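You operate a simulated robot arm through the tools that you are given. There is no shell and no other tool.

You run a simulated robot arm. Do the job below in one go: nothing can be reset, and whatever is moved stays where it is left.

TASK
Put the small shackle on the top of the grey workbench away on the third shelf from the bottom from the top of the steel shelving. Open the blue case lid, fetch the yellow sign and stand it on the upper middle shelf of the grey rack and shut the lid again. Put the small blue box that says "Spacers" from the top of the grey workbench on the red camera. Open the upper drawer of the low cabinet, fetch the orange float and stand it in the inside of the upper drawer of the low cabinet and shut the drawer again. Pull the packs drawer open. Any order will do. Set down upright: yellow sign, orange float.

The check looks at the end state, three seconds after you hand in, the way a careful person would. Anything else that was tipped, shoved, dropped, spilled or broken makes it a failure. Lids that push on must go on centred and level and be pressed home; caps that screw on are set level and turned clockwise until they are tight.

THE ROBOT
A 7-joint arm with a fingered hand on a trunk, on a base that drives. Base frame: it is fixed to the floor where the robot stands at the start and does not move with it; the origin is under the middle of the robot, x ahead of it, y to its left, z up. Lengths are in mm, angles in rad, forces in N, time in s.
Its first joint turns from -2.897 to 2.897 rad. Places, roughly: blue case lid [-1700, 1600, 1000]; inside of the upper drawer of the low cabinet [600, 200, 300]; orange float (7x7x14 cm) [1100, -300, 900]; packs drawer [2900, -900, 700]; red camera (11x7x3 cm) [1100, -700, 900]; small blue box [1000, -250, 750]; small shackle (6x7x2 cm) [900, 0, 900]; third shelf from the bottom of the steel shelving [2800, 3100, 800]; upper drawer of the low cabinet [500, 200, 400]; upper middle shelf of the grey rack [-1800, 1500, 1000]; yellow sign [1000, 0, 1000]. Payload 4 kg.
The TCP is the grasp point between the finger pads, 30 mm short of the fingertips. In the tool frame z runs along the fingers and y along their closing line. The gripper opens to 104 mm. The gripper's body begins 35 mm behind the TCP. The gripper is a hand of 4 fingers: y runs from the thumb to the fingers, the wrist lies at [-15, -113, -190] in the tool frame.
Orientation is told as [roll, pitch, yaw] about the base's x, y, z axes, in that order, counted from this pose: with the fingers straight down and the wrist toward the robot, the tool's x, y and z point along [0, 1, 0], [1, 0, 0] and [0, 0, -1] of the base frame.

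THE INTERFACE
- The arm moves only by the tool send_rows. Its argument "rows" is a list that holds one entry, the list of rows, each a list of 6 numbers: the shift along the tool's x, y, z in units of 40 mm (1.0 is 40 mm), then the turn, a rotation vector about the tool's x, y, z in units of 8 degrees (1.0 is 8 degrees). In form: [[[dx, dy, dz, ax, ay, az], ...]]. A call has 1 to 20 rows; each row shifts and turns the commanded pose from where the row before left it, along the tool's axes as they then stand. A call with a number of a shift or a turn outside -1 to 1 is refused whole. Each row takes 0.2 s and may step no farther than 50 mm and 0.15 rad from the row before; otherwise, the whole call is refused. A pose out of reach is approached as far as the arm can. The call stops where the force on the tool passes 40 N (or 10 N more than at its start, if that is more) or the arm is blocked; 0.2 s more then pass. In this call time passes only in rows, and 0.2 s behind the last. It gives the time, the measured TCP pose, the force on the tool (base axes), the opening and the grip force at its end, in the units of the frame above (readings bear some noise), with the torque about the TCP (base axes, N m) and any sound that the robot's microphone picked up.
- Cameras (640 x 400 px; columns grow to the right, rows downward): "scene" is now at [304.7, 169.8, 1210.2]; the picture's right is [-0.42, -0.91, 0.00], its down [-0.65, 0.30, -0.69] and it looks along [0.63, -0.29, -0.72] (base axes); focal length 214 px, centre (320, 200). "wrist" rides on the gripper at [61, -92, -130] in the tool frame; the picture's right is [-0.81, 0.28, -0.52], its down [-0.53, -0.71, 0.46] and it looks along [-0.24, 0.64, 0.72] (tool axes); focal length 275 px, centre (320, 200). There is no depth. A picture from a camera that has moved, and an enlarged one, comes with that camera's place and axes in the base frame and with its lens. The place of the scene camera against the robot may be out by one fixed shift of up to 12 mm in any direction.
- get_image(camera): a new picture of that camera. The clock stands still meanwhile.
- roll_base(legs): drives the robot by 1 to 6 legs, each [ahead, left, turn to the left] in mm, mm and rad, along the robot's own axes; the way and the turn of a leg run together, so that a leg with both is an arc; at most 1500 mm and 3.142 rad a leg. The arm and the cameras ride along, it lands a little off, and it stops where it bumps. It gives what a move gives.
- finger_targets(index, middle, ring, thumb_bend, thumb_turn): sets how far each is bent, from 0 (flat) to 1 (curled in); at 0.3 the hand is open as for a grip, at 0.7 the pads meet at the TCP. One left out holds its place. A second passes; each finger stops where it meets its share of the squeeze, and holds until it gets a number again. It is the only way to open and close the hand. It gives what a move gives, with no picture; readings hold the bend of each and the force on the fingers (four entries, about 0 where the hand has none), thumb and palm. thumb_turn goes from beside the hand (0) to across from the fingers (1), as for a grip.
- head_to(pan, tilt): turns the head with the scene camera to pan (to the left, within 2.496 rad either way) and tilt (down, from -0.506 to 1.204), counted from straight ahead of the robot. It gives what a move gives.
- zoom(camera, box): a new picture of the part [left, top, right, bottom] of that camera's present view, enlarged. The clock stands still meanwhile.
- job_done(): hands the job in; it is judged then, once.

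Places have to be worked out from the pictures, the camera data and where the tool is seen. Open the gripper and draw the arm clear of the work before you hand the job in, unless the task says otherwise.

The tools are called after "Emit:" as a command line: name --argument value ..., lists and objects as JSON in quotes. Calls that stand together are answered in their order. send_rows: Moves the arm, as the interface text tells. Its arguments: {"type":"object","properties":{"rows":{"type":"array"}},"required":["rows"]} The other tools are called the same way: finger_targets (index, middle, ring, thumb_bend, thumb_turn) moves the fingers one by one; roll_base (legs) drives the base; head_to (pan, tilt) turns the head that bears the scene camera; get_image (camera) takes a picture; zoom (camera, box) takes an enlarged picture of a part of a camera's view; job_done () hands the job in.

At the start:

```text
time: 0.0
tcp_pos: [735.9, 29.1, 1125.8]
tool_rot: [-0.001, -0.001, 0.0]
force: [0.5, -0.6, -0.5]
torque: [0.0, -0.03, 0.0]
finger_gap: 103.8
grasp_force: 0.0
shape: jaw
bend: [0.3, 0.3, 0.3, 0.3, 0.98]
finger forces: [0.0, 0.1, 0.0, 0.1, 0.0, 0.0]
robot x, y, heading: [-1.7, -0.6, 0.006]
head pan, tilt: [-0.436, 0.806]
```

scene: 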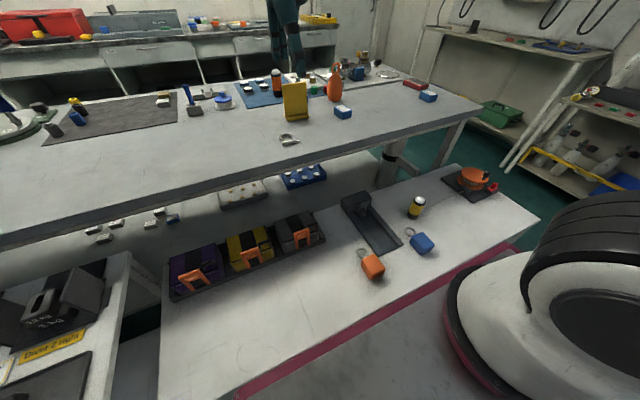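
wrist: 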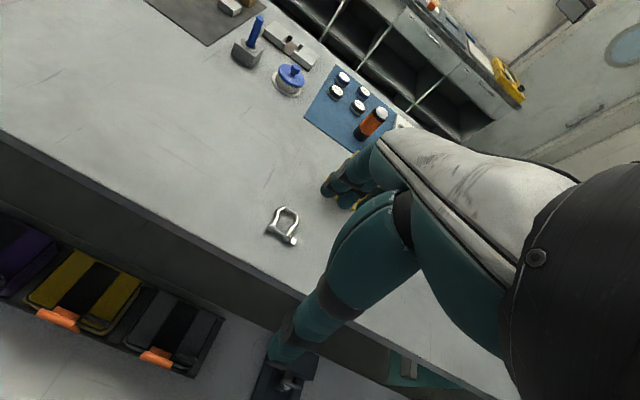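

I start by looking closely at the workbench from the scene camera, to work out where the shackle, sign, float, boxes and camera are.

Emit:
zoom --camera "scene" --box '[220, 50, 460, 200]'

Emit:
zoom --camera "scene" --box '[0, 0, 320, 200]'

Emit:
zoom --camera "scene" --box '[320, 0, 640, 200]'

Emit:
zoom --camera "scene" --box '[0, 200, 320, 400]'

Emit:
zoom --camera "scene" --box '[320, 200, 640, 400]'

```text
2.67 times, centred on (340, 125) of scene
camera zoom: at [304.7, 169.8, 1210.2], right [-0.42, -0.91, 0.0], down [-0.65, 0.3, -0.69], along [0.63, -0.29, -0.72], focal length 572 px, centre (267, 400)
```

zoom: 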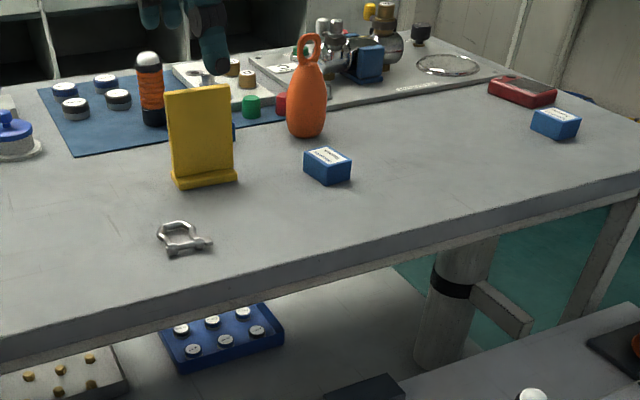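

```text
2.00 times, centred on (160, 100) of scene
camera zoom: at [304.7, 169.8, 1210.2], right [-0.42, -0.91, 0.0], down [-0.65, 0.3, -0.69], along [0.63, -0.29, -0.72], focal length 429 px, centre (640, 400)
```

zoom: 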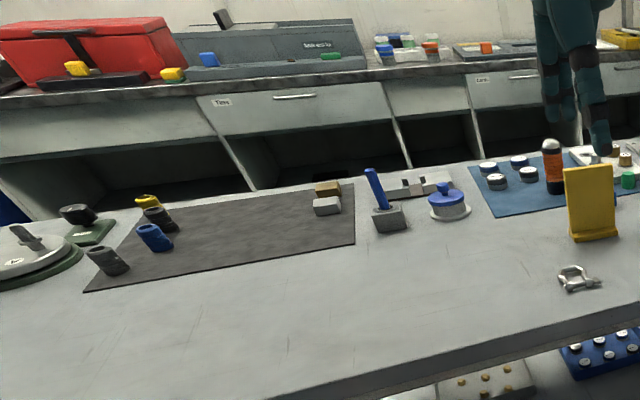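

```text
2.00 times, centred on (480, 100) of scene
camera zoom: at [304.7, 169.8, 1210.2], right [-0.42, -0.91, 0.0], down [-0.65, 0.3, -0.69], along [0.63, -0.29, -0.72], focal length 429 px, centre (0, 400)
```

zoom: 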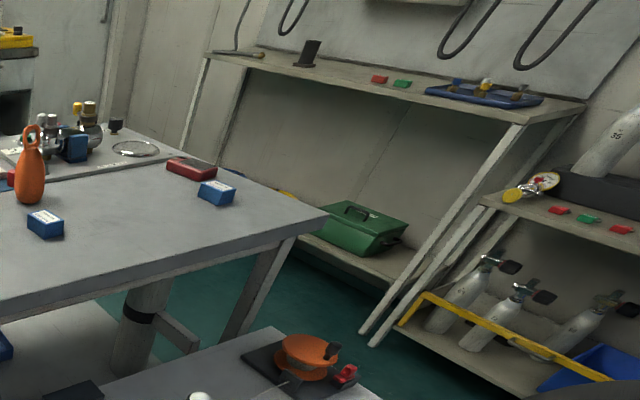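

```text
2.00 times, centred on (160, 300) of scene
camera zoom: at [304.7, 169.8, 1210.2], right [-0.42, -0.91, 0.0], down [-0.65, 0.3, -0.69], along [0.63, -0.29, -0.72], focal length 429 px, centre (640, 0)
```

zoom: 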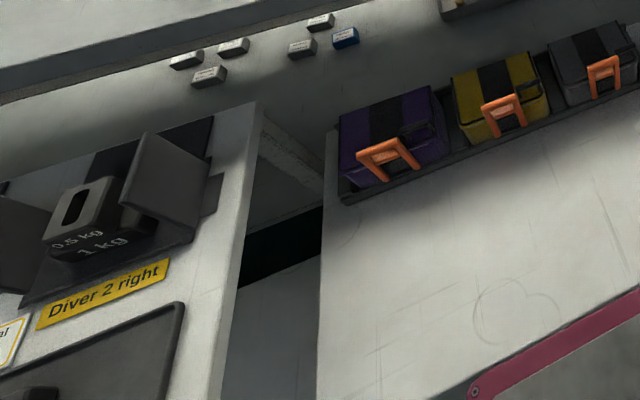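

```text
2.00 times, centred on (480, 300) of scene
camera zoom: at [304.7, 169.8, 1210.2], right [-0.42, -0.91, 0.0], down [-0.65, 0.3, -0.69], along [0.63, -0.29, -0.72], focal length 429 px, centre (0, 0)
```

zoom: 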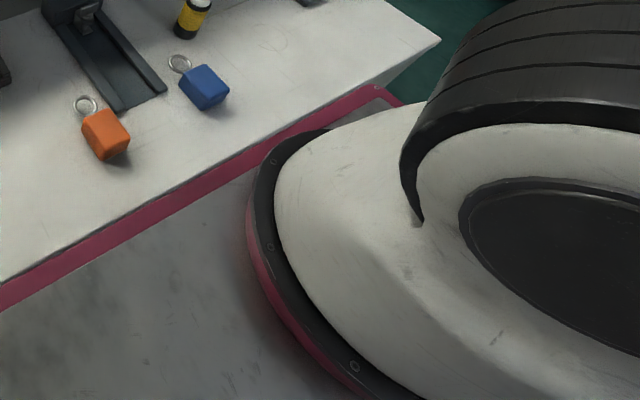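

Two blue boxes are on the bench, so I read their labels, and look at the low cabinet in front of the robot.

Emit:
zoom --camera "scene" --box '[328, 98, 360, 118]'

Emit:
zoom --camera "scene" --box '[400, 75, 448, 105]'

Emit:
head_to --pan 0.3 --tilt 1.2

Emit:
get_image --camera "scene"

```text
16.00 times, centred on (344, 108) of scene
camera zoom: at [304.7, 169.8, 1210.2], right [-0.42, -0.91, 0.0], down [-0.65, 0.3, -0.69], along [0.63, -0.29, -0.72], focal length 3432 px, centre (-64, 1672)
```

zoom: 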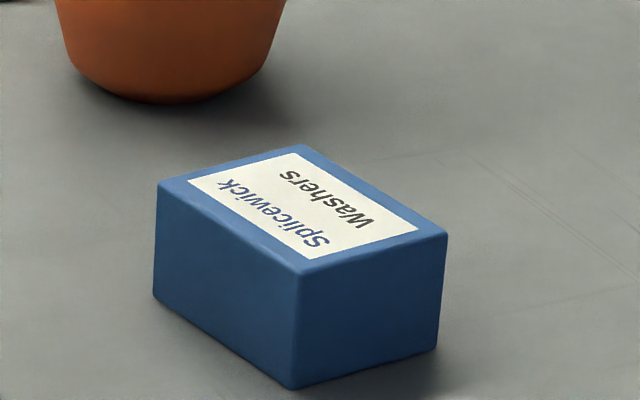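

```text
13.33 times, centred on (424, 90) of scene
camera zoom: at [304.7, 169.8, 1210.2], right [-0.42, -0.91, 0.0], down [-0.65, 0.3, -0.69], along [0.63, -0.29, -0.72], focal length 2860 px, centre (-1067, 1667)
```

zoom: 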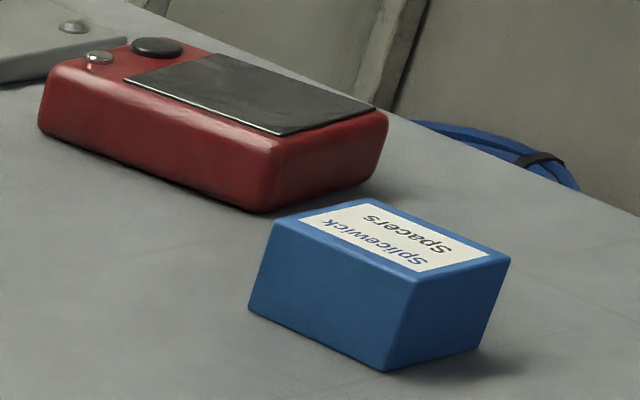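

```text
time: 1.1
tcp_pos: [736.0, 30.1, 1125.6]
tool_rot: [0.0, 0.0, 0.0]
force: [1.2, -0.2, 0.3]
torque: [-0.02, 0.03, 0.03]
finger_gap: 103.6
grasp_force: 0.0
shape: jaw
bend: [0.3, 0.3, 0.3, 0.3, 0.98]
finger forces: [0.0, 0.1, 0.0, 0.0, 0.0, 0.0]
robot x, y, heading: [0.0, -3.4, 0.005]
head pan, tilt: [0.3, 1.201]
```

```text
taken
camera scene: at [285.3, 220.3, 1183.0], right [0.29, -0.96, 0.0], down [-0.89, -0.27, -0.36], along [0.35, 0.11, -0.93], focal length 214 px, centre (320, 200)
```

scene: 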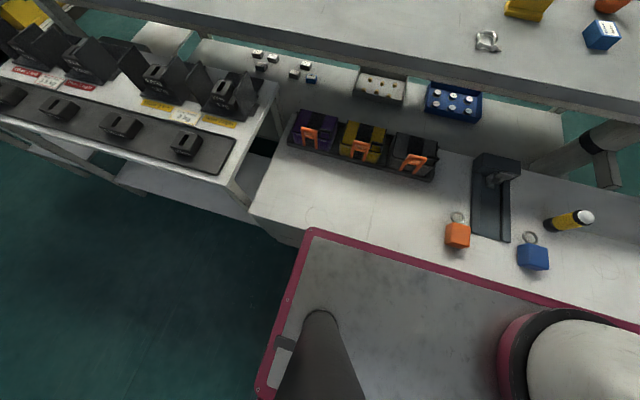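

The far blue box (next to the red camera) is the "Spacers" one. Now I look around the room to map the shelving, rack, case, and drawers.

Emit:
head_to --pan 0.0 --tilt 0.3

Emit:
get_image --camera "scene"

Emit:
head_to --pan 0.9 --tilt 0.3

Emit:
get_image --camera "scene"

Emit:
head_to --pan 1.8 --tilt 0.3

Emit:
get_image --camera "scene"

Emit:
head_to --pan 2.49 --tilt 0.3

Emit:
get_image --camera "scene"

Emit:
head_to --pan -0.9 --tilt 0.3

Emit:
get_image --camera "scene"

Emit:
head_to --pan -1.8 --tilt 0.3

Emit:
get_image --camera "scene"

Emit:
head_to --pan -2.49 --tilt 0.3

Emit:
get_image --camera "scene"

```text
time: 2.3
tcp_pos: [736.8, 30.9, 1125.6]
tool_rot: [0.0, 0.0, 0.001]
force: [-0.2, -0.2, -0.6]
torque: [-0.04, 0.01, -0.01]
finger_gap: 103.6
grasp_force: 0.0
shape: jaw
bend: [0.3, 0.3, 0.3, 0.3, 0.98]
finger forces: [0.0, 0.1, 0.1, 0.1, 0.0, 0.0]
robot x, y, heading: [-1.7, 2.7, -0.0]
head pan, tilt: [0.0, 0.3]
```

```text
taken
camera scene: at [325.2, 203.8, 1255.0], right [0.0, -1.0, 0.0], down [-0.3, 0.0, -0.95], along [0.95, 0.0, -0.3], focal length 214 px, centre (320, 200)
```

scene: 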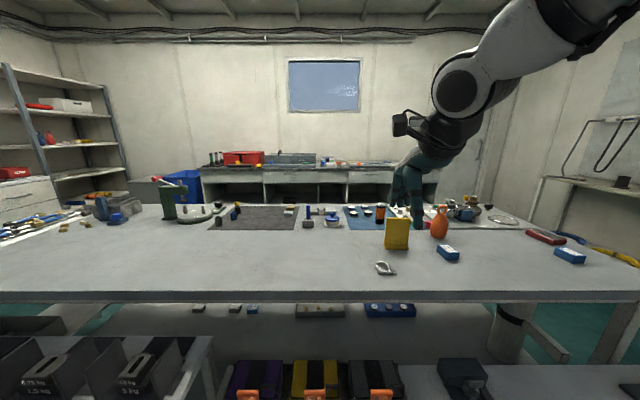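

```text
time: 3.5
tcp_pos: [735.7, 30.0, 1125.6]
tool_rot: [0.0, -0.001, -0.002]
force: [0.3, 0.6, 0.7]
torque: [0.01, -0.02, 0.0]
finger_gap: 103.8
grasp_force: 0.0
shape: jaw
bend: [0.3, 0.3, 0.3, 0.3, 0.98]
finger forces: [0.1, 0.0, 0.0, 0.0, 0.1, 0.0]
robot x, y, heading: [-2.3, 0.4, -0.004]
head pan, tilt: [0.901, 0.3]
```

```text
taken
camera scene: at [289.9, 276.9, 1255.1], right [0.78, -0.62, 0.0], down [-0.18, -0.23, -0.96], along [0.59, 0.75, -0.3], focal length 214 px, centre (320, 200)
```

scene: 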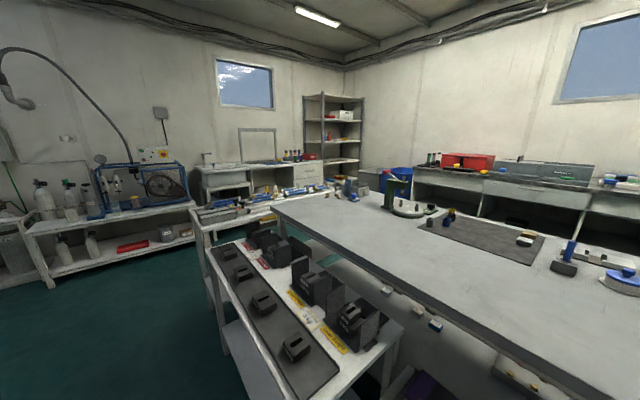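

```text
time: 4.7
tcp_pos: [736.2, 29.4, 1126.2]
tool_rot: [0.001, 0.0, 0.002]
force: [-0.1, -0.5, 0.5]
torque: [0.01, -0.02, 0.03]
finger_gap: 103.5
grasp_force: 0.1
shape: jaw
bend: [0.3, 0.3, 0.3, 0.3, 0.98]
finger forces: [0.0, 0.0, 0.0, 0.0, 0.0, 0.0]
robot x, y, heading: [2.0, 0.4, -0.002]
head pan, tilt: [1.799, 0.3]
```

```text
taken
camera scene: at [210.7, 294.7, 1255.1], right [0.97, 0.23, 0.0], down [0.07, -0.29, -0.96], along [-0.22, 0.93, -0.3], focal length 214 px, centre (320, 200)
```

scene: 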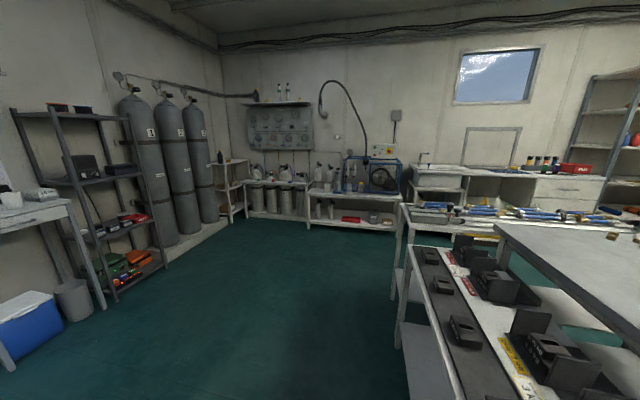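

```text
time: 5.8
tcp_pos: [736.6, 30.2, 1124.4]
tool_rot: [0.0, -0.001, 0.0]
force: [0.5, 0.8, -0.4]
torque: [0.02, -0.01, -0.01]
finger_gap: 103.5
grasp_force: 0.1
shape: jaw
bend: [0.3, 0.3, 0.3, 0.3, 0.98]
finger forces: [0.1, 0.0, 0.1, 0.0, 0.2, 0.0]
robot x, y, heading: [0.2, 0.7, -0.001]
head pan, tilt: [2.491, 0.3]
```

```text
taken
camera scene: at [157.6, 260.4, 1255.1], right [0.61, 0.8, 0.0], down [0.23, -0.18, -0.96], along [-0.76, 0.58, -0.3], focal length 214 px, centre (320, 200)
```

scene: 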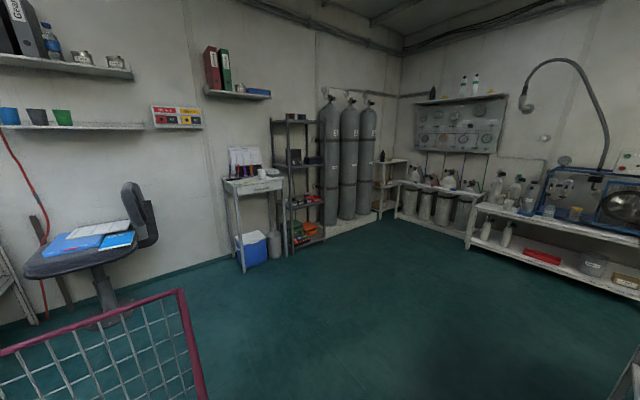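

```text
time: 8.6
tcp_pos: [736.4, 29.9, 1125.4]
tool_rot: [0.0, -0.001, 0.0]
force: [0.6, 0.3, -0.6]
torque: [-0.02, 0.01, 0.03]
finger_gap: 103.4
grasp_force: 0.1
shape: jaw
bend: [0.3, 0.3, 0.3, 0.3, 0.98]
finger forces: [0.1, 0.1, 0.1, 0.1, 0.0, 0.0]
robot x, y, heading: [-0.0, -1.0, -0.0]
head pan, tilt: [-0.901, 0.3]
```

```text
taken
camera scene: at [289.8, 130.6, 1255.1], right [-0.78, -0.62, 0.0], down [-0.18, 0.23, -0.96], along [0.59, -0.75, -0.3], focal length 214 px, centre (320, 200)
```

scene: 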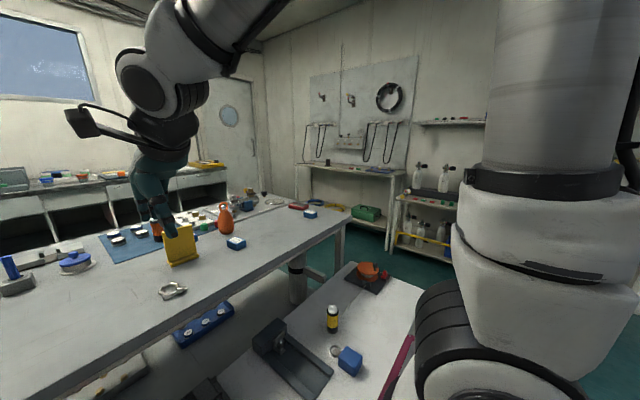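

```text
time: 9.8
tcp_pos: [735.8, 29.7, 1124.6]
tool_rot: [-0.001, 0.001, 0.0]
force: [-0.5, -0.9, 0.3]
torque: [0.01, -0.01, -0.02]
finger_gap: 103.5
grasp_force: 0.1
shape: jaw
bend: [0.3, 0.3, 0.3, 0.3, 0.98]
finger forces: [0.0, 0.0, 0.1, 0.1, 0.1, 0.0]
robot x, y, heading: [-0.3, 1.8, -0.001]
head pan, tilt: [-1.799, 0.3]
```

```text
taken
camera scene: at [210.7, 112.8, 1255.1], right [-0.97, 0.23, 0.0], down [0.07, 0.29, -0.96], along [-0.22, -0.93, -0.3], focal length 214 px, centre (320, 200)
```

scene: 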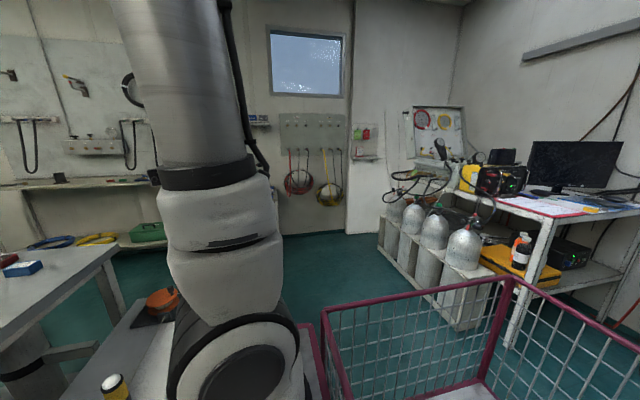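

```text
time: 10.9
tcp_pos: [736.4, 30.6, 1124.5]
tool_rot: [0.001, 0.001, 0.001]
force: [-0.3, -0.3, 0.0]
torque: [0.0, 0.01, -0.01]
finger_gap: 103.6
grasp_force: 0.0
shape: jaw
bend: [0.3, 0.3, 0.3, 0.3, 0.98]
finger forces: [0.0, 0.1, 0.0, 0.0, 0.0, 0.1]
robot x, y, heading: [-2.1, 2.6, 0.003]
head pan, tilt: [-2.491, 0.3]
```

```text
taken
camera scene: at [157.6, 147.1, 1255.1], right [-0.61, 0.8, 0.0], down [0.23, 0.18, -0.96], along [-0.76, -0.58, -0.3], focal length 214 px, centre (320, 200)
```

scene: 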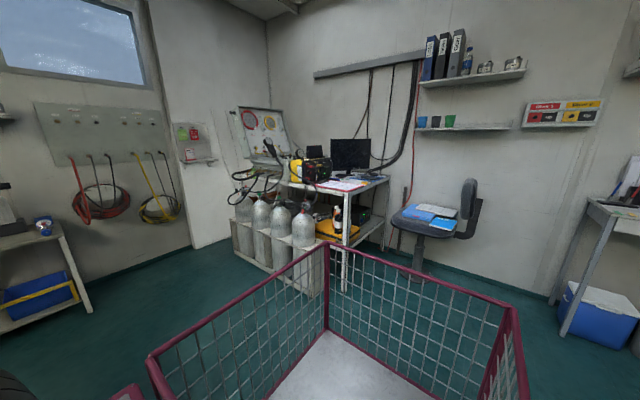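

The grey rack stands at the back-left next to the gas cylinders. I zoom in on it, and on the steel shelving and back counter.

Emit:
head_to --pan 2.3 --tilt 0.3

Emit:
get_image --camera "scene"

Emit:
zoom --camera "scene" --box '[200, 90, 360, 250]'

Emit:
head_to --pan 0.6 --tilt 0.3

Emit:
get_image --camera "scene"

Emit:
zoom --camera "scene" --box '[160, 60, 320, 220]'

Emit:
zoom --camera "scene" --box '[320, 110, 560, 260]'

```text
time: 14.7
tcp_pos: [736.0, 30.5, 1125.5]
tool_rot: [-0.001, -0.002, 0.001]
force: [-0.3, 0.0, -0.5]
torque: [0.01, 0.01, -0.01]
finger_gap: 103.4
grasp_force: 0.0
shape: jaw
bend: [0.3, 0.3, 0.3, 0.3, 0.98]
finger forces: [0.0, 0.0, 0.0, 0.0, 0.0, 0.0]
robot x, y, heading: [1.8, 2.5, 0.001]
head pan, tilt: [2.3, 0.3]
```

```text
taken
camera scene: at [169.6, 273.4, 1255.1], right [0.75, 0.67, 0.0], down [0.2, -0.22, -0.96], along [-0.64, 0.71, -0.3], focal length 214 px, centre (320, 200)
```

scene: 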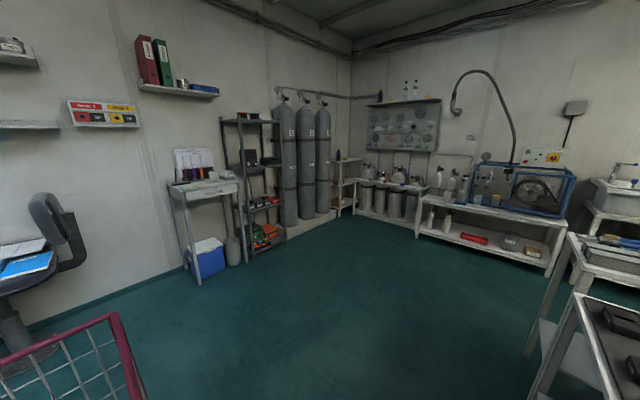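

```text
2.50 times, centred on (280, 170) of scene
camera zoom: at [169.6, 273.4, 1255.1], right [0.75, 0.67, 0.0], down [0.2, -0.22, -0.96], along [-0.64, 0.71, -0.3], focal length 536 px, centre (420, 275)
```

zoom: 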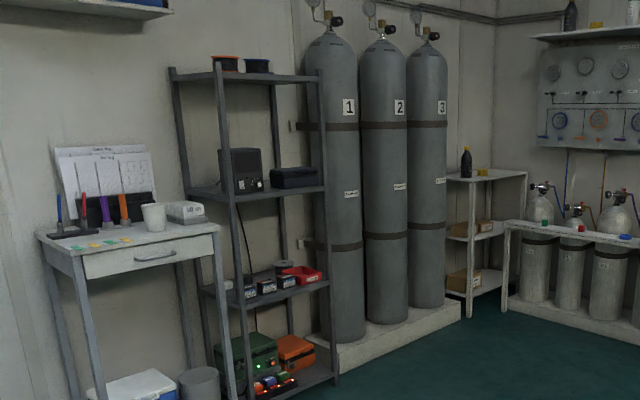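

```text
time: 16.4
tcp_pos: [736.3, 29.2, 1125.8]
tool_rot: [0.0, -0.002, -0.001]
force: [-0.4, 0.0, 0.1]
torque: [0.0, 0.0, 0.0]
finger_gap: 103.8
grasp_force: 0.1
shape: jaw
bend: [0.3, 0.3, 0.3, 0.3, 0.98]
finger forces: [0.0, 0.0, 0.0, 0.0, 0.0, 0.0]
robot x, y, heading: [0.0, 1.8, -0.007]
head pan, tilt: [0.6, 0.3]
```

```text
taken
camera scene: at [308.8, 256.5, 1255.1], right [0.57, -0.82, 0.0], down [-0.24, -0.17, -0.96], along [0.79, 0.54, -0.3], focal length 214 px, centre (320, 200)
```

scene: 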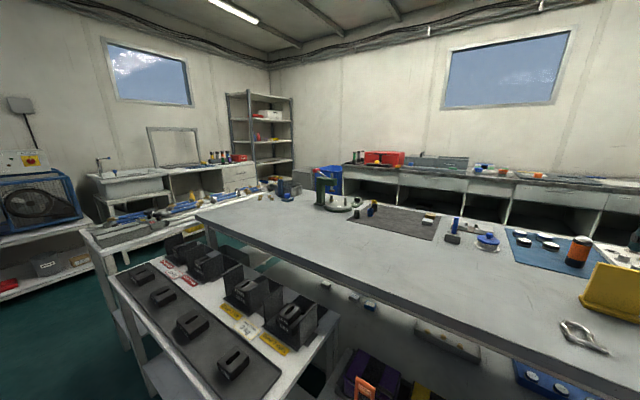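

```text
2.50 times, centred on (240, 140) of scene
camera zoom: at [308.8, 256.5, 1255.1], right [0.57, -0.82, 0.0], down [-0.24, -0.17, -0.96], along [0.79, 0.54, -0.3], focal length 536 px, centre (520, 350)
```

zoom: 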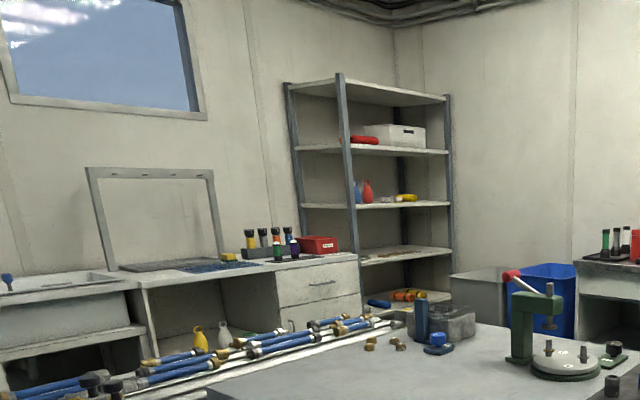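

```text
2.67 times, centred on (440, 185) of scene
camera zoom: at [308.8, 256.5, 1255.1], right [0.57, -0.82, 0.0], down [-0.24, -0.17, -0.96], along [0.79, 0.54, -0.3], focal length 572 px, centre (0, 240)
```

zoom: 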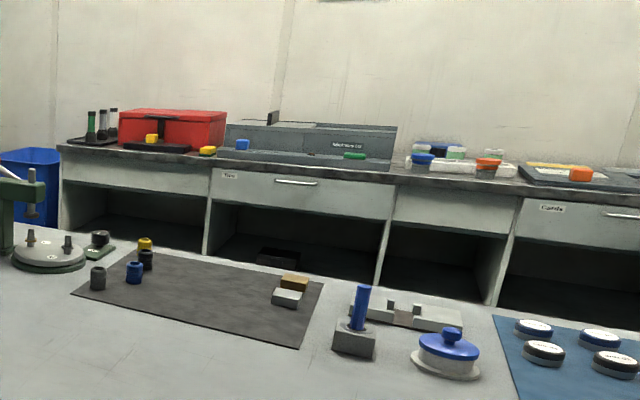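

The rack holds a dark-blue case on its upper middle shelf, and the steel shelving is in the far-left corner. First I back the robot off from the low cabinet so I can see its drawer fronts.

Emit:
roll_base --legs '[[-600, 0, 0]]'

Emit:
head_to --pan 0.0 --tilt 0.7

Emit:
get_image --camera "scene"

Emit:
get_image --camera "wrist"

```text
time: 19.9
tcp_pos: [115.9, 35.0, 1124.5]
tool_rot: [0.0, 0.0, 0.011]
force: [0.1, -0.2, -0.6]
torque: [0.01, 0.0, 0.01]
finger_gap: 103.9
grasp_force: 0.1
shape: jaw
bend: [0.3, 0.3, 0.3, 0.3, 0.98]
finger forces: [0.0, 0.0, 0.1, 0.0, 0.0, 0.1]
robot x, y, heading: [-621.1, -5.1, 0.011]
head pan, tilt: [0.6, 0.3]
```

```text
time: 20.9
tcp_pos: [115.5, 35.3, 1124.3]
tool_rot: [-0.001, -0.001, 0.012]
force: [0.0, 0.1, -0.2]
torque: [-0.03, -0.01, 0.03]
finger_gap: 103.5
grasp_force: 0.1
shape: jaw
bend: [0.3, 0.3, 0.3, 0.3, 0.98]
finger forces: [0.0, 0.1, 0.0, 0.0, 0.0, 0.0]
robot x, y, heading: [-619.5, -3.0, 0.012]
head pan, tilt: [0.0, 0.7]
```

```text
taken
camera scene: at [-305.6, 204.0, 1219.0], right [0.01, -1.0, 0.0], down [-0.64, -0.01, -0.77], along [0.77, 0.01, -0.64], focal length 214 px, centre (320, 200)
```

scene: 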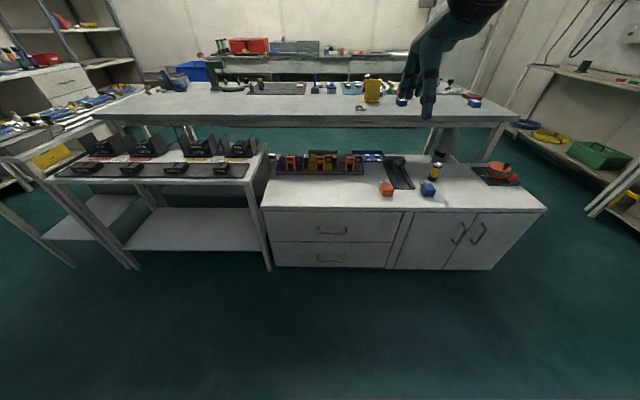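

```text
taken
camera wrist: at [25.2, 95.8, 1256.0], right [0.29, -0.81, 0.52], down [-0.71, -0.54, -0.46], along [0.65, -0.24, -0.72], focal length 275 px, centre (320, 200)
```

wrist: 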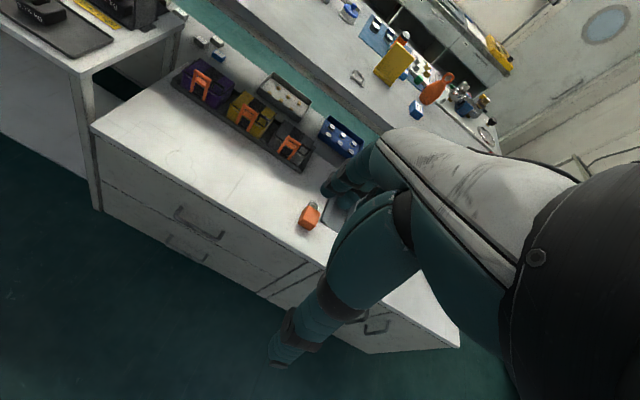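

I can see the low cabinet: two drawers on the left, doors on the right. I zoom on the upper drawer's handle, from both cameras.

Emit:
zoom --camera "scene" --box '[250, 190, 430, 290]'

Emit:
zoom --camera "wrist" --box '[80, 120, 330, 300]'

```text
3.56 times, centred on (340, 240) of scene
camera zoom: at [-305.6, 204.0, 1219.0], right [0.01, -1.0, 0.0], down [-0.64, -0.01, -0.77], along [0.77, 0.01, -0.64], focal length 763 px, centre (249, 58)
```

zoom: 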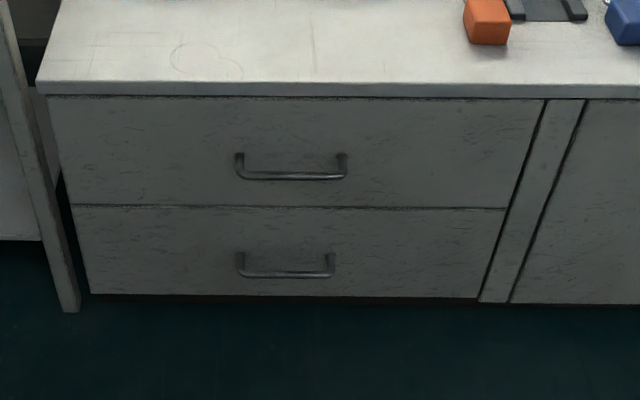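

```text
2.22 times, centred on (205, 210) of wrist
camera zoom: at [25.2, 95.8, 1256.0], right [0.29, -0.81, 0.52], down [-0.71, -0.54, -0.46], along [0.65, -0.24, -0.72], focal length 612 px, centre (576, 178)
```

zoom: 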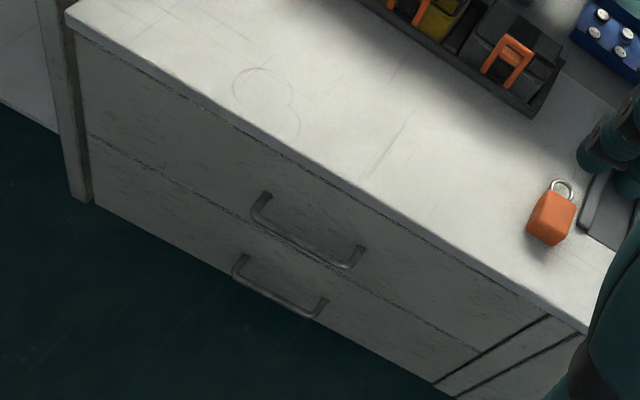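

The upper drawer's bar handle is at roughly (395, 150, 420). I drive forward so it is about 700 mm from the axis, then take the arm in front of the cabinet and tilt the fingers forward.

Emit:
roll_base --legs '[[250, 0, -0.012]]'

Emit:
send_rows --rows '[[[0.7, -1, 0.5, 0, 0, 0], [0.7, -1, 0.5, 0, 0, 0], [0.5, -0.8, 1, 0, 0, 0], [0, 0, 1, 0, 0, 0], [0, 0, 1, 0, 0, 0], [0, 0, 1, 0, 0, 0], [0, 0, 1, 0, 0, 0], [0, 0, 1, -1, 0, 0], [0, 0, 1, -1, 0, 0], [0, 0, 0.5, -1, 0, 0], [0, 0, 0.5, -1, 0, 0], [0, 0, 0, -1, 0, 0], [0, 0, 0, -0.6, 0, 0]]]'

Emit:
get_image --camera "wrist"

Emit:
get_image --camera "scene"

```text
time: 22.7
tcp_pos: [366.5, 27.7, 1125.0]
tool_rot: [0.0, 0.001, -0.001]
force: [0.4, -0.9, -0.6]
torque: [-0.02, 0.03, 0.02]
finger_gap: 103.8
grasp_force: 0.0
shape: jaw
bend: [0.3, 0.3, 0.3, 0.3, 0.98]
finger forces: [0.0, 0.0, 0.0, 0.0, 0.0, 0.1]
robot x, y, heading: [-368.7, -5.5, -0.002]
head pan, tilt: [0.0, 0.7]
```

```text
refused: row 1 steps farther than a row can; nothing moved
```

```text
taken
camera wrist: at [276.8, 89.4, 1256.0], right [0.28, -0.81, 0.52], down [-0.71, -0.53, -0.46], along [0.64, -0.24, -0.72], focal length 275 px, centre (320, 200)
```

wrist: 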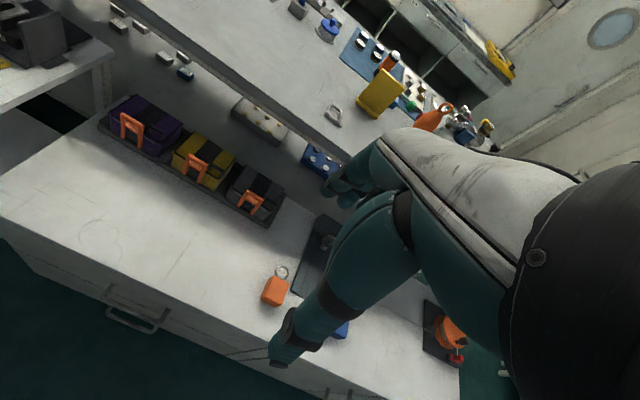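

```text
taken
camera scene: at [-52.7, 201.4, 1218.9], right [0.0, -1.0, 0.0], down [-0.64, 0.0, -0.76], along [0.76, 0.0, -0.64], focal length 214 px, centre (320, 200)
```

scene: 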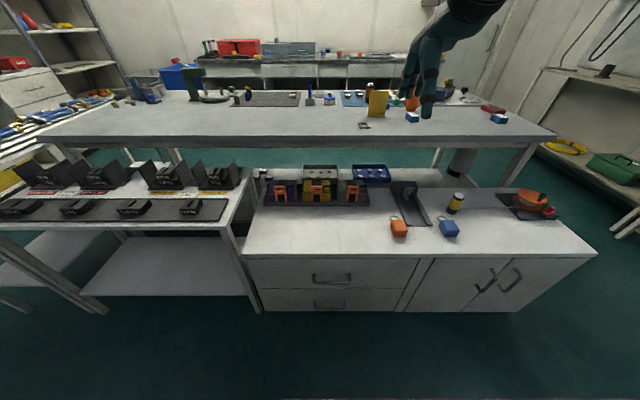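

Row steps must be under 50 mm in norm; I resend with smaller steps.

Emit:
send_rows --rows '[[[0.6, -0.6, 0.7, 0, 0, 0], [0.6, -0.6, 0.7, 0, 0, 0], [0.6, -0.6, 0.7, 0, 0, 0], [0.6, -0.6, 0.7, 0, 0, 0], [0.6, 0, 1, 0, 0, 0], [0, 0, 1, 0, 0, 0], [0, 0, 1, 0, 0, 0], [0, 0, 1, 0, 0, 0], [0, 0, 1, -1, 0, 0], [0, 0, 0.6, -1, 0, 0], [0, 0, 0.4, -1, 0, 0], [0, 0, 0.2, -1, 0, 0], [0, 0, 0, -1, 0, 0], [0, 0, 0, -0.6, 0, 0]]]'

Emit:
get_image --camera "wrist"

Emit:
get_image --camera "scene"

```text
time: 25.7
tcp_pos: [304.4, 157.0, 773.5]
tool_rot: [-0.003, -0.778, 0.004]
force: [-0.4, 0.6, 0.5]
torque: [-0.02, -0.03, 0.02]
finger_gap: 104.1
grasp_force: 0.0
shape: jaw
bend: [0.3, 0.3, 0.3, 0.3, 0.98]
finger forces: [0.0, 0.1, 0.0, 0.0, 0.0, 0.0]
out of reach, approached as far as the arm can: row 14
robot x, y, heading: [-372.3, 0.3, -0.003]
head pan, tilt: [0.0, 0.7]
```

```text
taken
camera wrist: at [149.0, 219.1, 802.9], right [-0.17, -0.81, 0.56], down [-0.19, -0.54, -0.82], along [0.97, -0.24, -0.06], focal length 275 px, centre (320, 200)
```

wrist: 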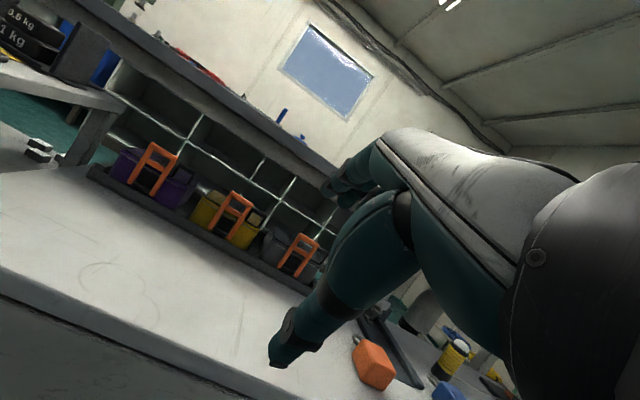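

```text
taken
camera scene: at [-52.7, 201.4, 1218.9], right [0.0, -1.0, 0.0], down [-0.64, 0.0, -0.76], along [0.76, 0.0, -0.64], focal length 214 px, centre (320, 200)
```

scene: 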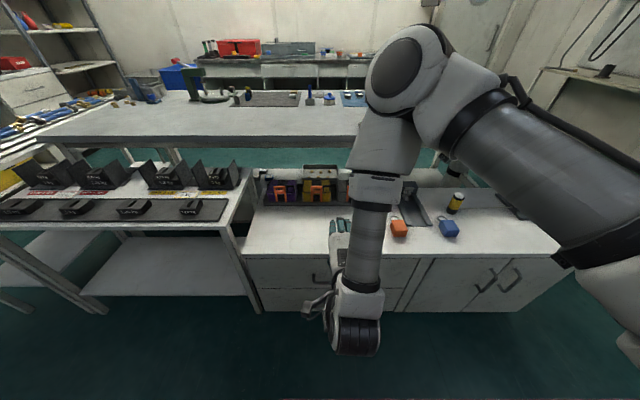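

The arm is at its inner reach limit there. I lower the tilted hand straight down in front of the drawer face and look again.

Emit:
send_rows --rows '[[[0, -0.7, 0.71, 0, 0, 0], [0, -0.7, 0.71, 0, 0, 0], [0, -0.7, 0.71, 0, 0, 0], [0, -0.7, 0.71, 0, 0, 0], [0, -0.7, 0.71, 0, 0, 0], [0, -0.7, 0.71, 0, 0, 0]]]'

Emit:
get_image --camera "wrist"

Emit:
get_image --camera "scene"

```text
time: 27.1
tcp_pos: [318.7, 162.1, 538.8]
tool_rot: [0.0, -0.783, 0.001]
force: [-0.9, -0.6, -0.2]
torque: [0.03, 0.0, 0.0]
finger_gap: 103.5
grasp_force: 0.1
shape: jaw
bend: [0.3, 0.3, 0.3, 0.3, 0.98]
finger forces: [0.0, 0.1, 0.0, 0.0, 0.1, 0.0]
out of reach, approached as far as the arm can: row 1, 2
robot x, y, heading: [-370.8, -4.9, 0.003]
head pan, tilt: [0.0, 0.7]
```

```text
taken
camera wrist: at [163.0, 223.9, 566.7], right [-0.17, -0.81, 0.56], down [-0.19, -0.53, -0.83], along [0.97, -0.24, -0.06], focal length 275 px, centre (320, 200)
```

wrist: 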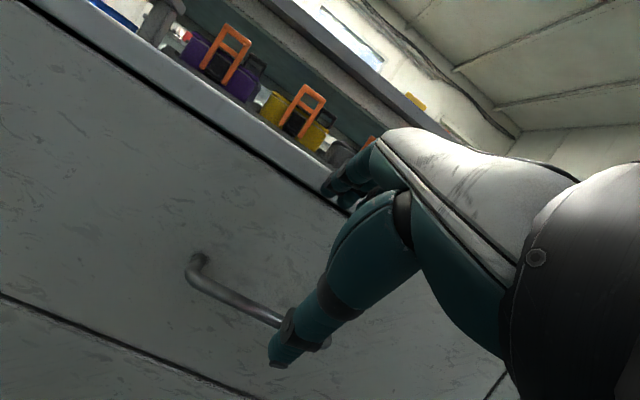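

```text
taken
camera scene: at [-52.7, 201.5, 1218.9], right [0.0, -1.0, 0.0], down [-0.64, 0.0, -0.76], along [0.76, 0.0, -0.64], focal length 214 px, centre (320, 200)
```

scene: 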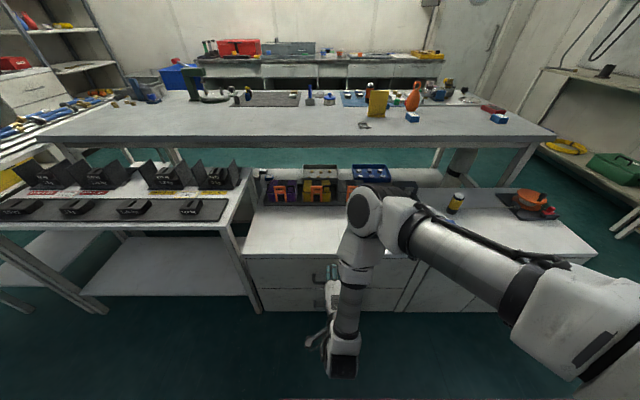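

The handle bar is at about x≈382, z≈442, y 83–215, with ~45 mm clearance behind it. I part-close the fingers to fit the gap and approach along the tilted tool axis.

Emit:
finger_targets --index 0.48 --middle 0.48 --ring 0.48 --thumb_bend 0.45

Emit:
send_rows --rows '[[[-0.3, -0.6, 0, 0, 0, 0], [0, 0, 0.8, 0, 0, 0], [0, 0, 0.6, 0, 0, 0]]]'

Emit:
get_image --camera "wrist"

Emit:
zoom --camera "scene" --box '[270, 220, 430, 340]'

```text
time: 28.1
tcp_pos: [318.4, 163.8, 539.5]
tool_rot: [0.0, -0.781, 0.001]
force: [-0.4, -0.4, 0.2]
torque: [0.01, 0.02, 0.01]
finger_gap: 61.8
grasp_force: 0.1
shape: fingers
bend: [0.48, 0.48, 0.48, 0.45, 0.98]
finger forces: [0.1, 0.1, 0.1, 0.0, 0.1, 0.0]
robot x, y, heading: [-367.6, -1.0, 0.004]
head pan, tilt: [0.0, 0.7]
```

```text
time: 28.9
tcp_pos: [341.2, 153.5, 479.9]
tool_rot: [0.0, -0.783, 0.001]
force: [0.1, 1.1, 0.2]
torque: [-0.01, 0.01, 0.01]
finger_gap: 61.7
grasp_force: 0.2
shape: fingers
bend: [0.48, 0.48, 0.48, 0.45, 0.98]
finger forces: [0.1, 0.1, 0.0, 0.0, 0.0, 0.0]
robot x, y, heading: [-370.2, -5.9, -0.002]
head pan, tilt: [0.0, 0.7]
```

```text
taken
camera wrist: at [186.4, 215.0, 508.9], right [-0.17, -0.81, 0.56], down [-0.19, -0.53, -0.83], along [0.97, -0.24, -0.06], focal length 275 px, centre (320, 200)
```

wrist: 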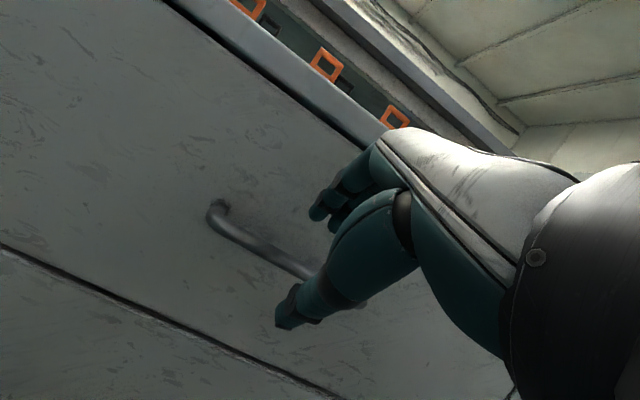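

```text
3.33 times, centred on (350, 280) of scene
camera zoom: at [-52.7, 201.5, 1218.9], right [0.0, -1.0, 0.0], down [-0.64, 0.0, -0.76], along [0.76, 0.0, -0.64], focal length 715 px, centre (220, -67)
```

zoom: 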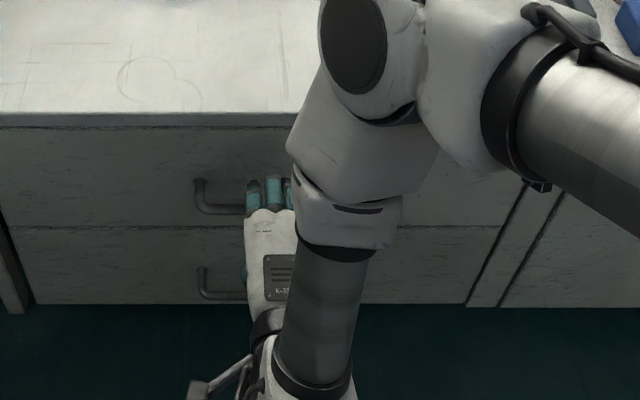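

The bar is centred between thumb and fingers to within a few millimetres and about 60 mm ahead along the tool. I advance 50 mm and close.

Emit:
send_rows --rows '[[[0, 0.05, 0.5, 0, 0, 0], [0, 0.05, 0.4, 0, 0, 0], [0, 0, 0.35, 0, 0, 0]]]'

Emit:
get_image --camera "wrist"

Emit:
finger_targets --index 0.75 --middle 0.75 --ring 0.75 --thumb_bend 0.75

Emit:
get_image --camera "wrist"

```text
time: 29.7
tcp_pos: [374.7, 152.7, 446.9]
tool_rot: [0.0, -0.778, 0.003]
force: [-37.4, 1.8, 11.5]
torque: [-0.06, -0.84, -0.2]
finger_gap: 50.9
grasp_force: 18.7
shape: fingers
bend: [0.56, 0.53, 0.51, 0.45, 0.98]
finger forces: [11.9, 18.1, 7.2, 0.1, 0.0, 0.0]
robot x, y, heading: [-370.7, -4.2, 0.002]
head pan, tilt: [0.0, 0.7]
```

```text
taken
camera wrist: at [219.7, 214.6, 476.1], right [-0.17, -0.81, 0.56], down [-0.19, -0.53, -0.82], along [0.97, -0.24, -0.06], focal length 275 px, centre (320, 200)
```

wrist: 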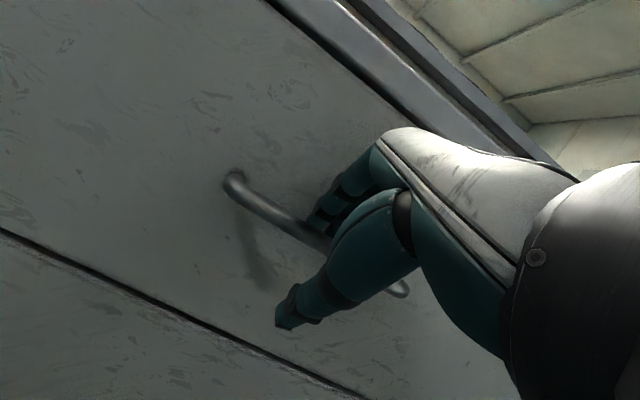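

```text
time: 30.7
tcp_pos: [377.7, 150.9, 448.4]
tool_rot: [-0.001, -0.783, -0.001]
force: [3.4, -2.2, -1.9]
torque: [-0.02, -0.04, 0.14]
finger_gap: 0.2
grasp_force: 3.2
shape: fingers
bend: [0.75, 0.75, 0.74, 0.7, 0.97]
finger forces: [0.0, 1.1, 3.5, 0.0, 0.4, 0.2]
robot x, y, heading: [-367.3, -6.2, 0.002]
head pan, tilt: [0.0, 0.7]
```

```text
taken
camera wrist: at [223.5, 214.2, 476.4], right [-0.17, -0.81, 0.56], down [-0.19, -0.53, -0.83], along [0.97, -0.24, -0.06], focal length 275 px, centre (320, 200)
```

wrist: 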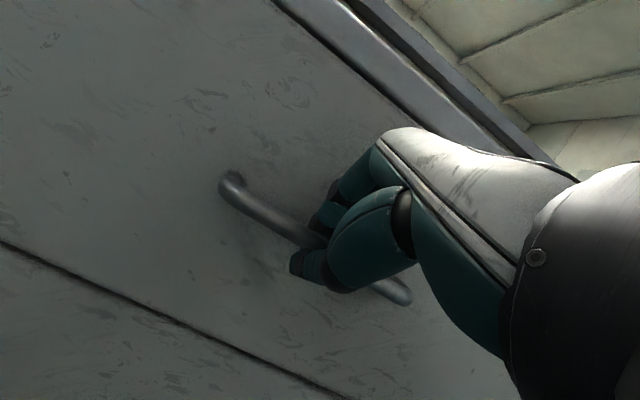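

The fingers met the face, then closed with zero gap; I check closely whether the bar is actually between the pads.

Emit:
zoom --camera "wrist" --box '[200, 120, 440, 320]'

Emit:
zoom --camera "scene" --box '[300, 220, 380, 280]'

```text
2.00 times, centred on (320, 220) of wrist
camera zoom: at [223.5, 214.2, 476.4], right [-0.17, -0.81, 0.56], down [-0.19, -0.53, -0.83], along [0.97, -0.24, -0.06], focal length 551 px, centre (320, 160)
```

zoom: 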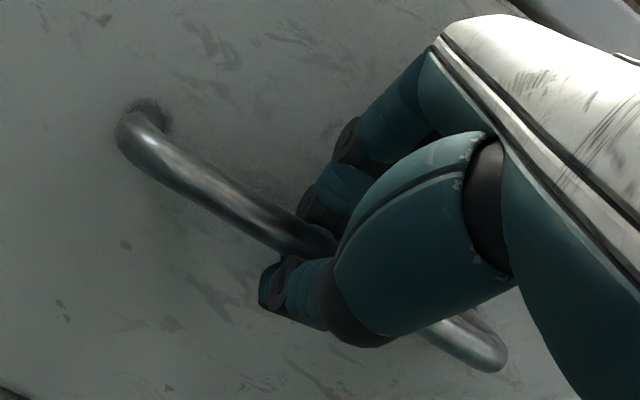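

```text
6.67 times, centred on (340, 250) of scene
camera zoom: at [-52.5, 201.4, 1218.9], right [0.0, -1.0, 0.0], down [-0.64, 0.0, -0.76], along [0.76, 0.0, -0.64], focal length 1430 px, centre (187, -133)
```

zoom: 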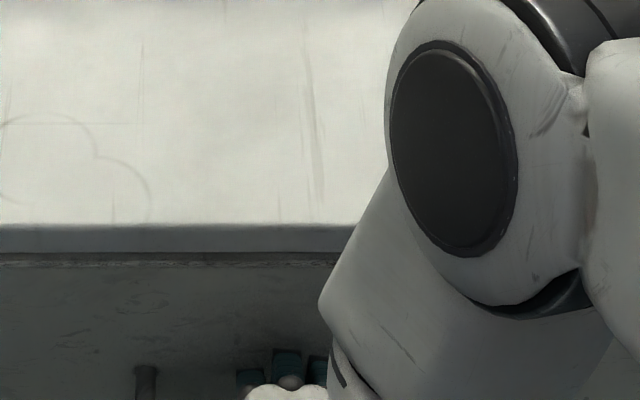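

The thumb is in front of the bar and the fingertips look to be behind it. I try a gentle pull straight back and watch the force.

Emit:
send_rows --rows '[[[0, -0.18, -0.18, 0, 0, 0], [0, -0.18, -0.18, 0, 0, 0], [0, -0.35, -0.35, 0, 0, 0], [0, -0.35, -0.35, 0, 0, 0]]]'

Emit:
get_image --camera "wrist"

```text
time: 31.7
tcp_pos: [317.5, 150.9, 447.1]
tool_rot: [0.0, -0.782, -0.002]
force: [-1.4, 0.5, -1.6]
torque: [0.0, -0.01, 0.12]
finger_gap: 0.1
grasp_force: 3.0
shape: fingers
bend: [0.75, 0.75, 0.74, 0.7, 0.97]
finger forces: [0.0, 0.3, 2.2, 0.1, 3.1, 0.0]
robot x, y, heading: [-365.8, -1.4, 0.002]
head pan, tilt: [0.0, 0.7]
```

```text
taken
camera wrist: at [162.4, 213.7, 475.7], right [-0.17, -0.81, 0.56], down [-0.19, -0.53, -0.83], along [0.97, -0.24, -0.06], focal length 275 px, centre (320, 200)
```

wrist: 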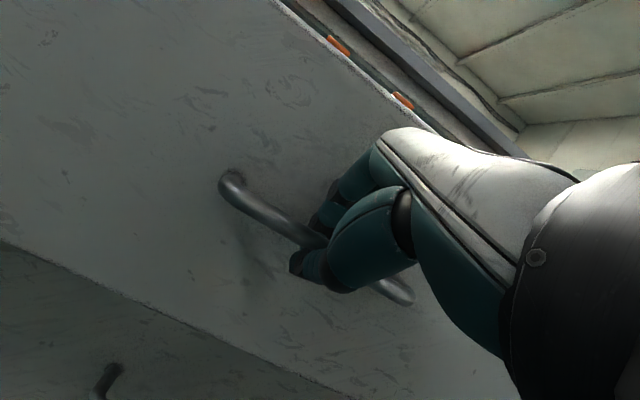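

The drawer is coming out with the hand, with little force. I pull it further by driving the base back slowly.

Emit:
roll_base --legs '[[-240, 0, 0]]'

Emit:
get_image --camera "wrist"

Emit:
get_image --camera "scene"

```text
time: 33.4
tcp_pos: [104.0, 151.5, 449.0]
tool_rot: [0.004, -0.788, -0.004]
force: [20.4, 3.0, -16.5]
torque: [0.16, 0.04, 0.33]
finger_gap: 0.1
grasp_force: 16.5
shape: fingers
bend: [0.73, 0.72, 0.71, 0.72, 0.97]
finger forces: [8.6, 9.9, 8.7, 0.1, 5.6, 0.1]
robot x, y, heading: [-591.5, -2.2, -0.003]
head pan, tilt: [0.0, 0.7]
stopped in leg 1: the force on the tool passed its limit at 58 N (the readings are from after the stop); the commanded pose is now the measured one
```

```text
taken
camera wrist: at [-50.5, 213.6, 476.0], right [-0.18, -0.81, 0.56], down [-0.18, -0.53, -0.83], along [0.97, -0.25, -0.05], focal length 275 px, centre (320, 200)
```

wrist: 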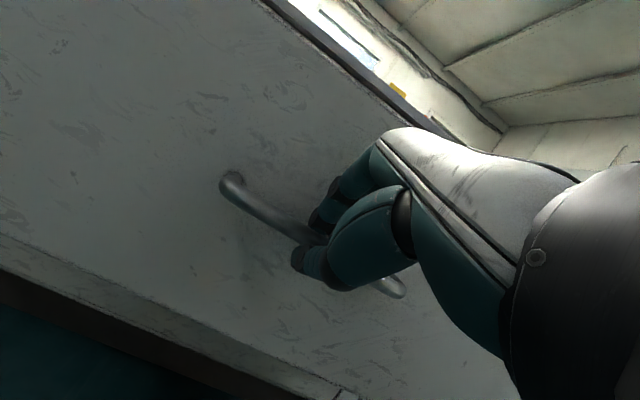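

```text
taken
camera scene: at [-272.4, 201.6, 1218.7], right [0.0, -1.0, 0.0], down [-0.64, 0.0, -0.76], along [0.76, 0.0, -0.64], focal length 214 px, centre (320, 200)
```

scene: 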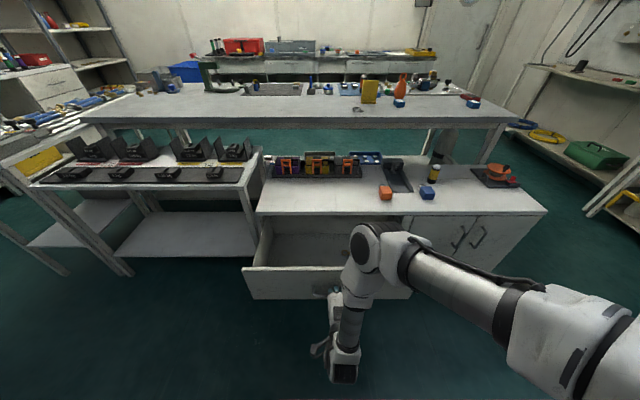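

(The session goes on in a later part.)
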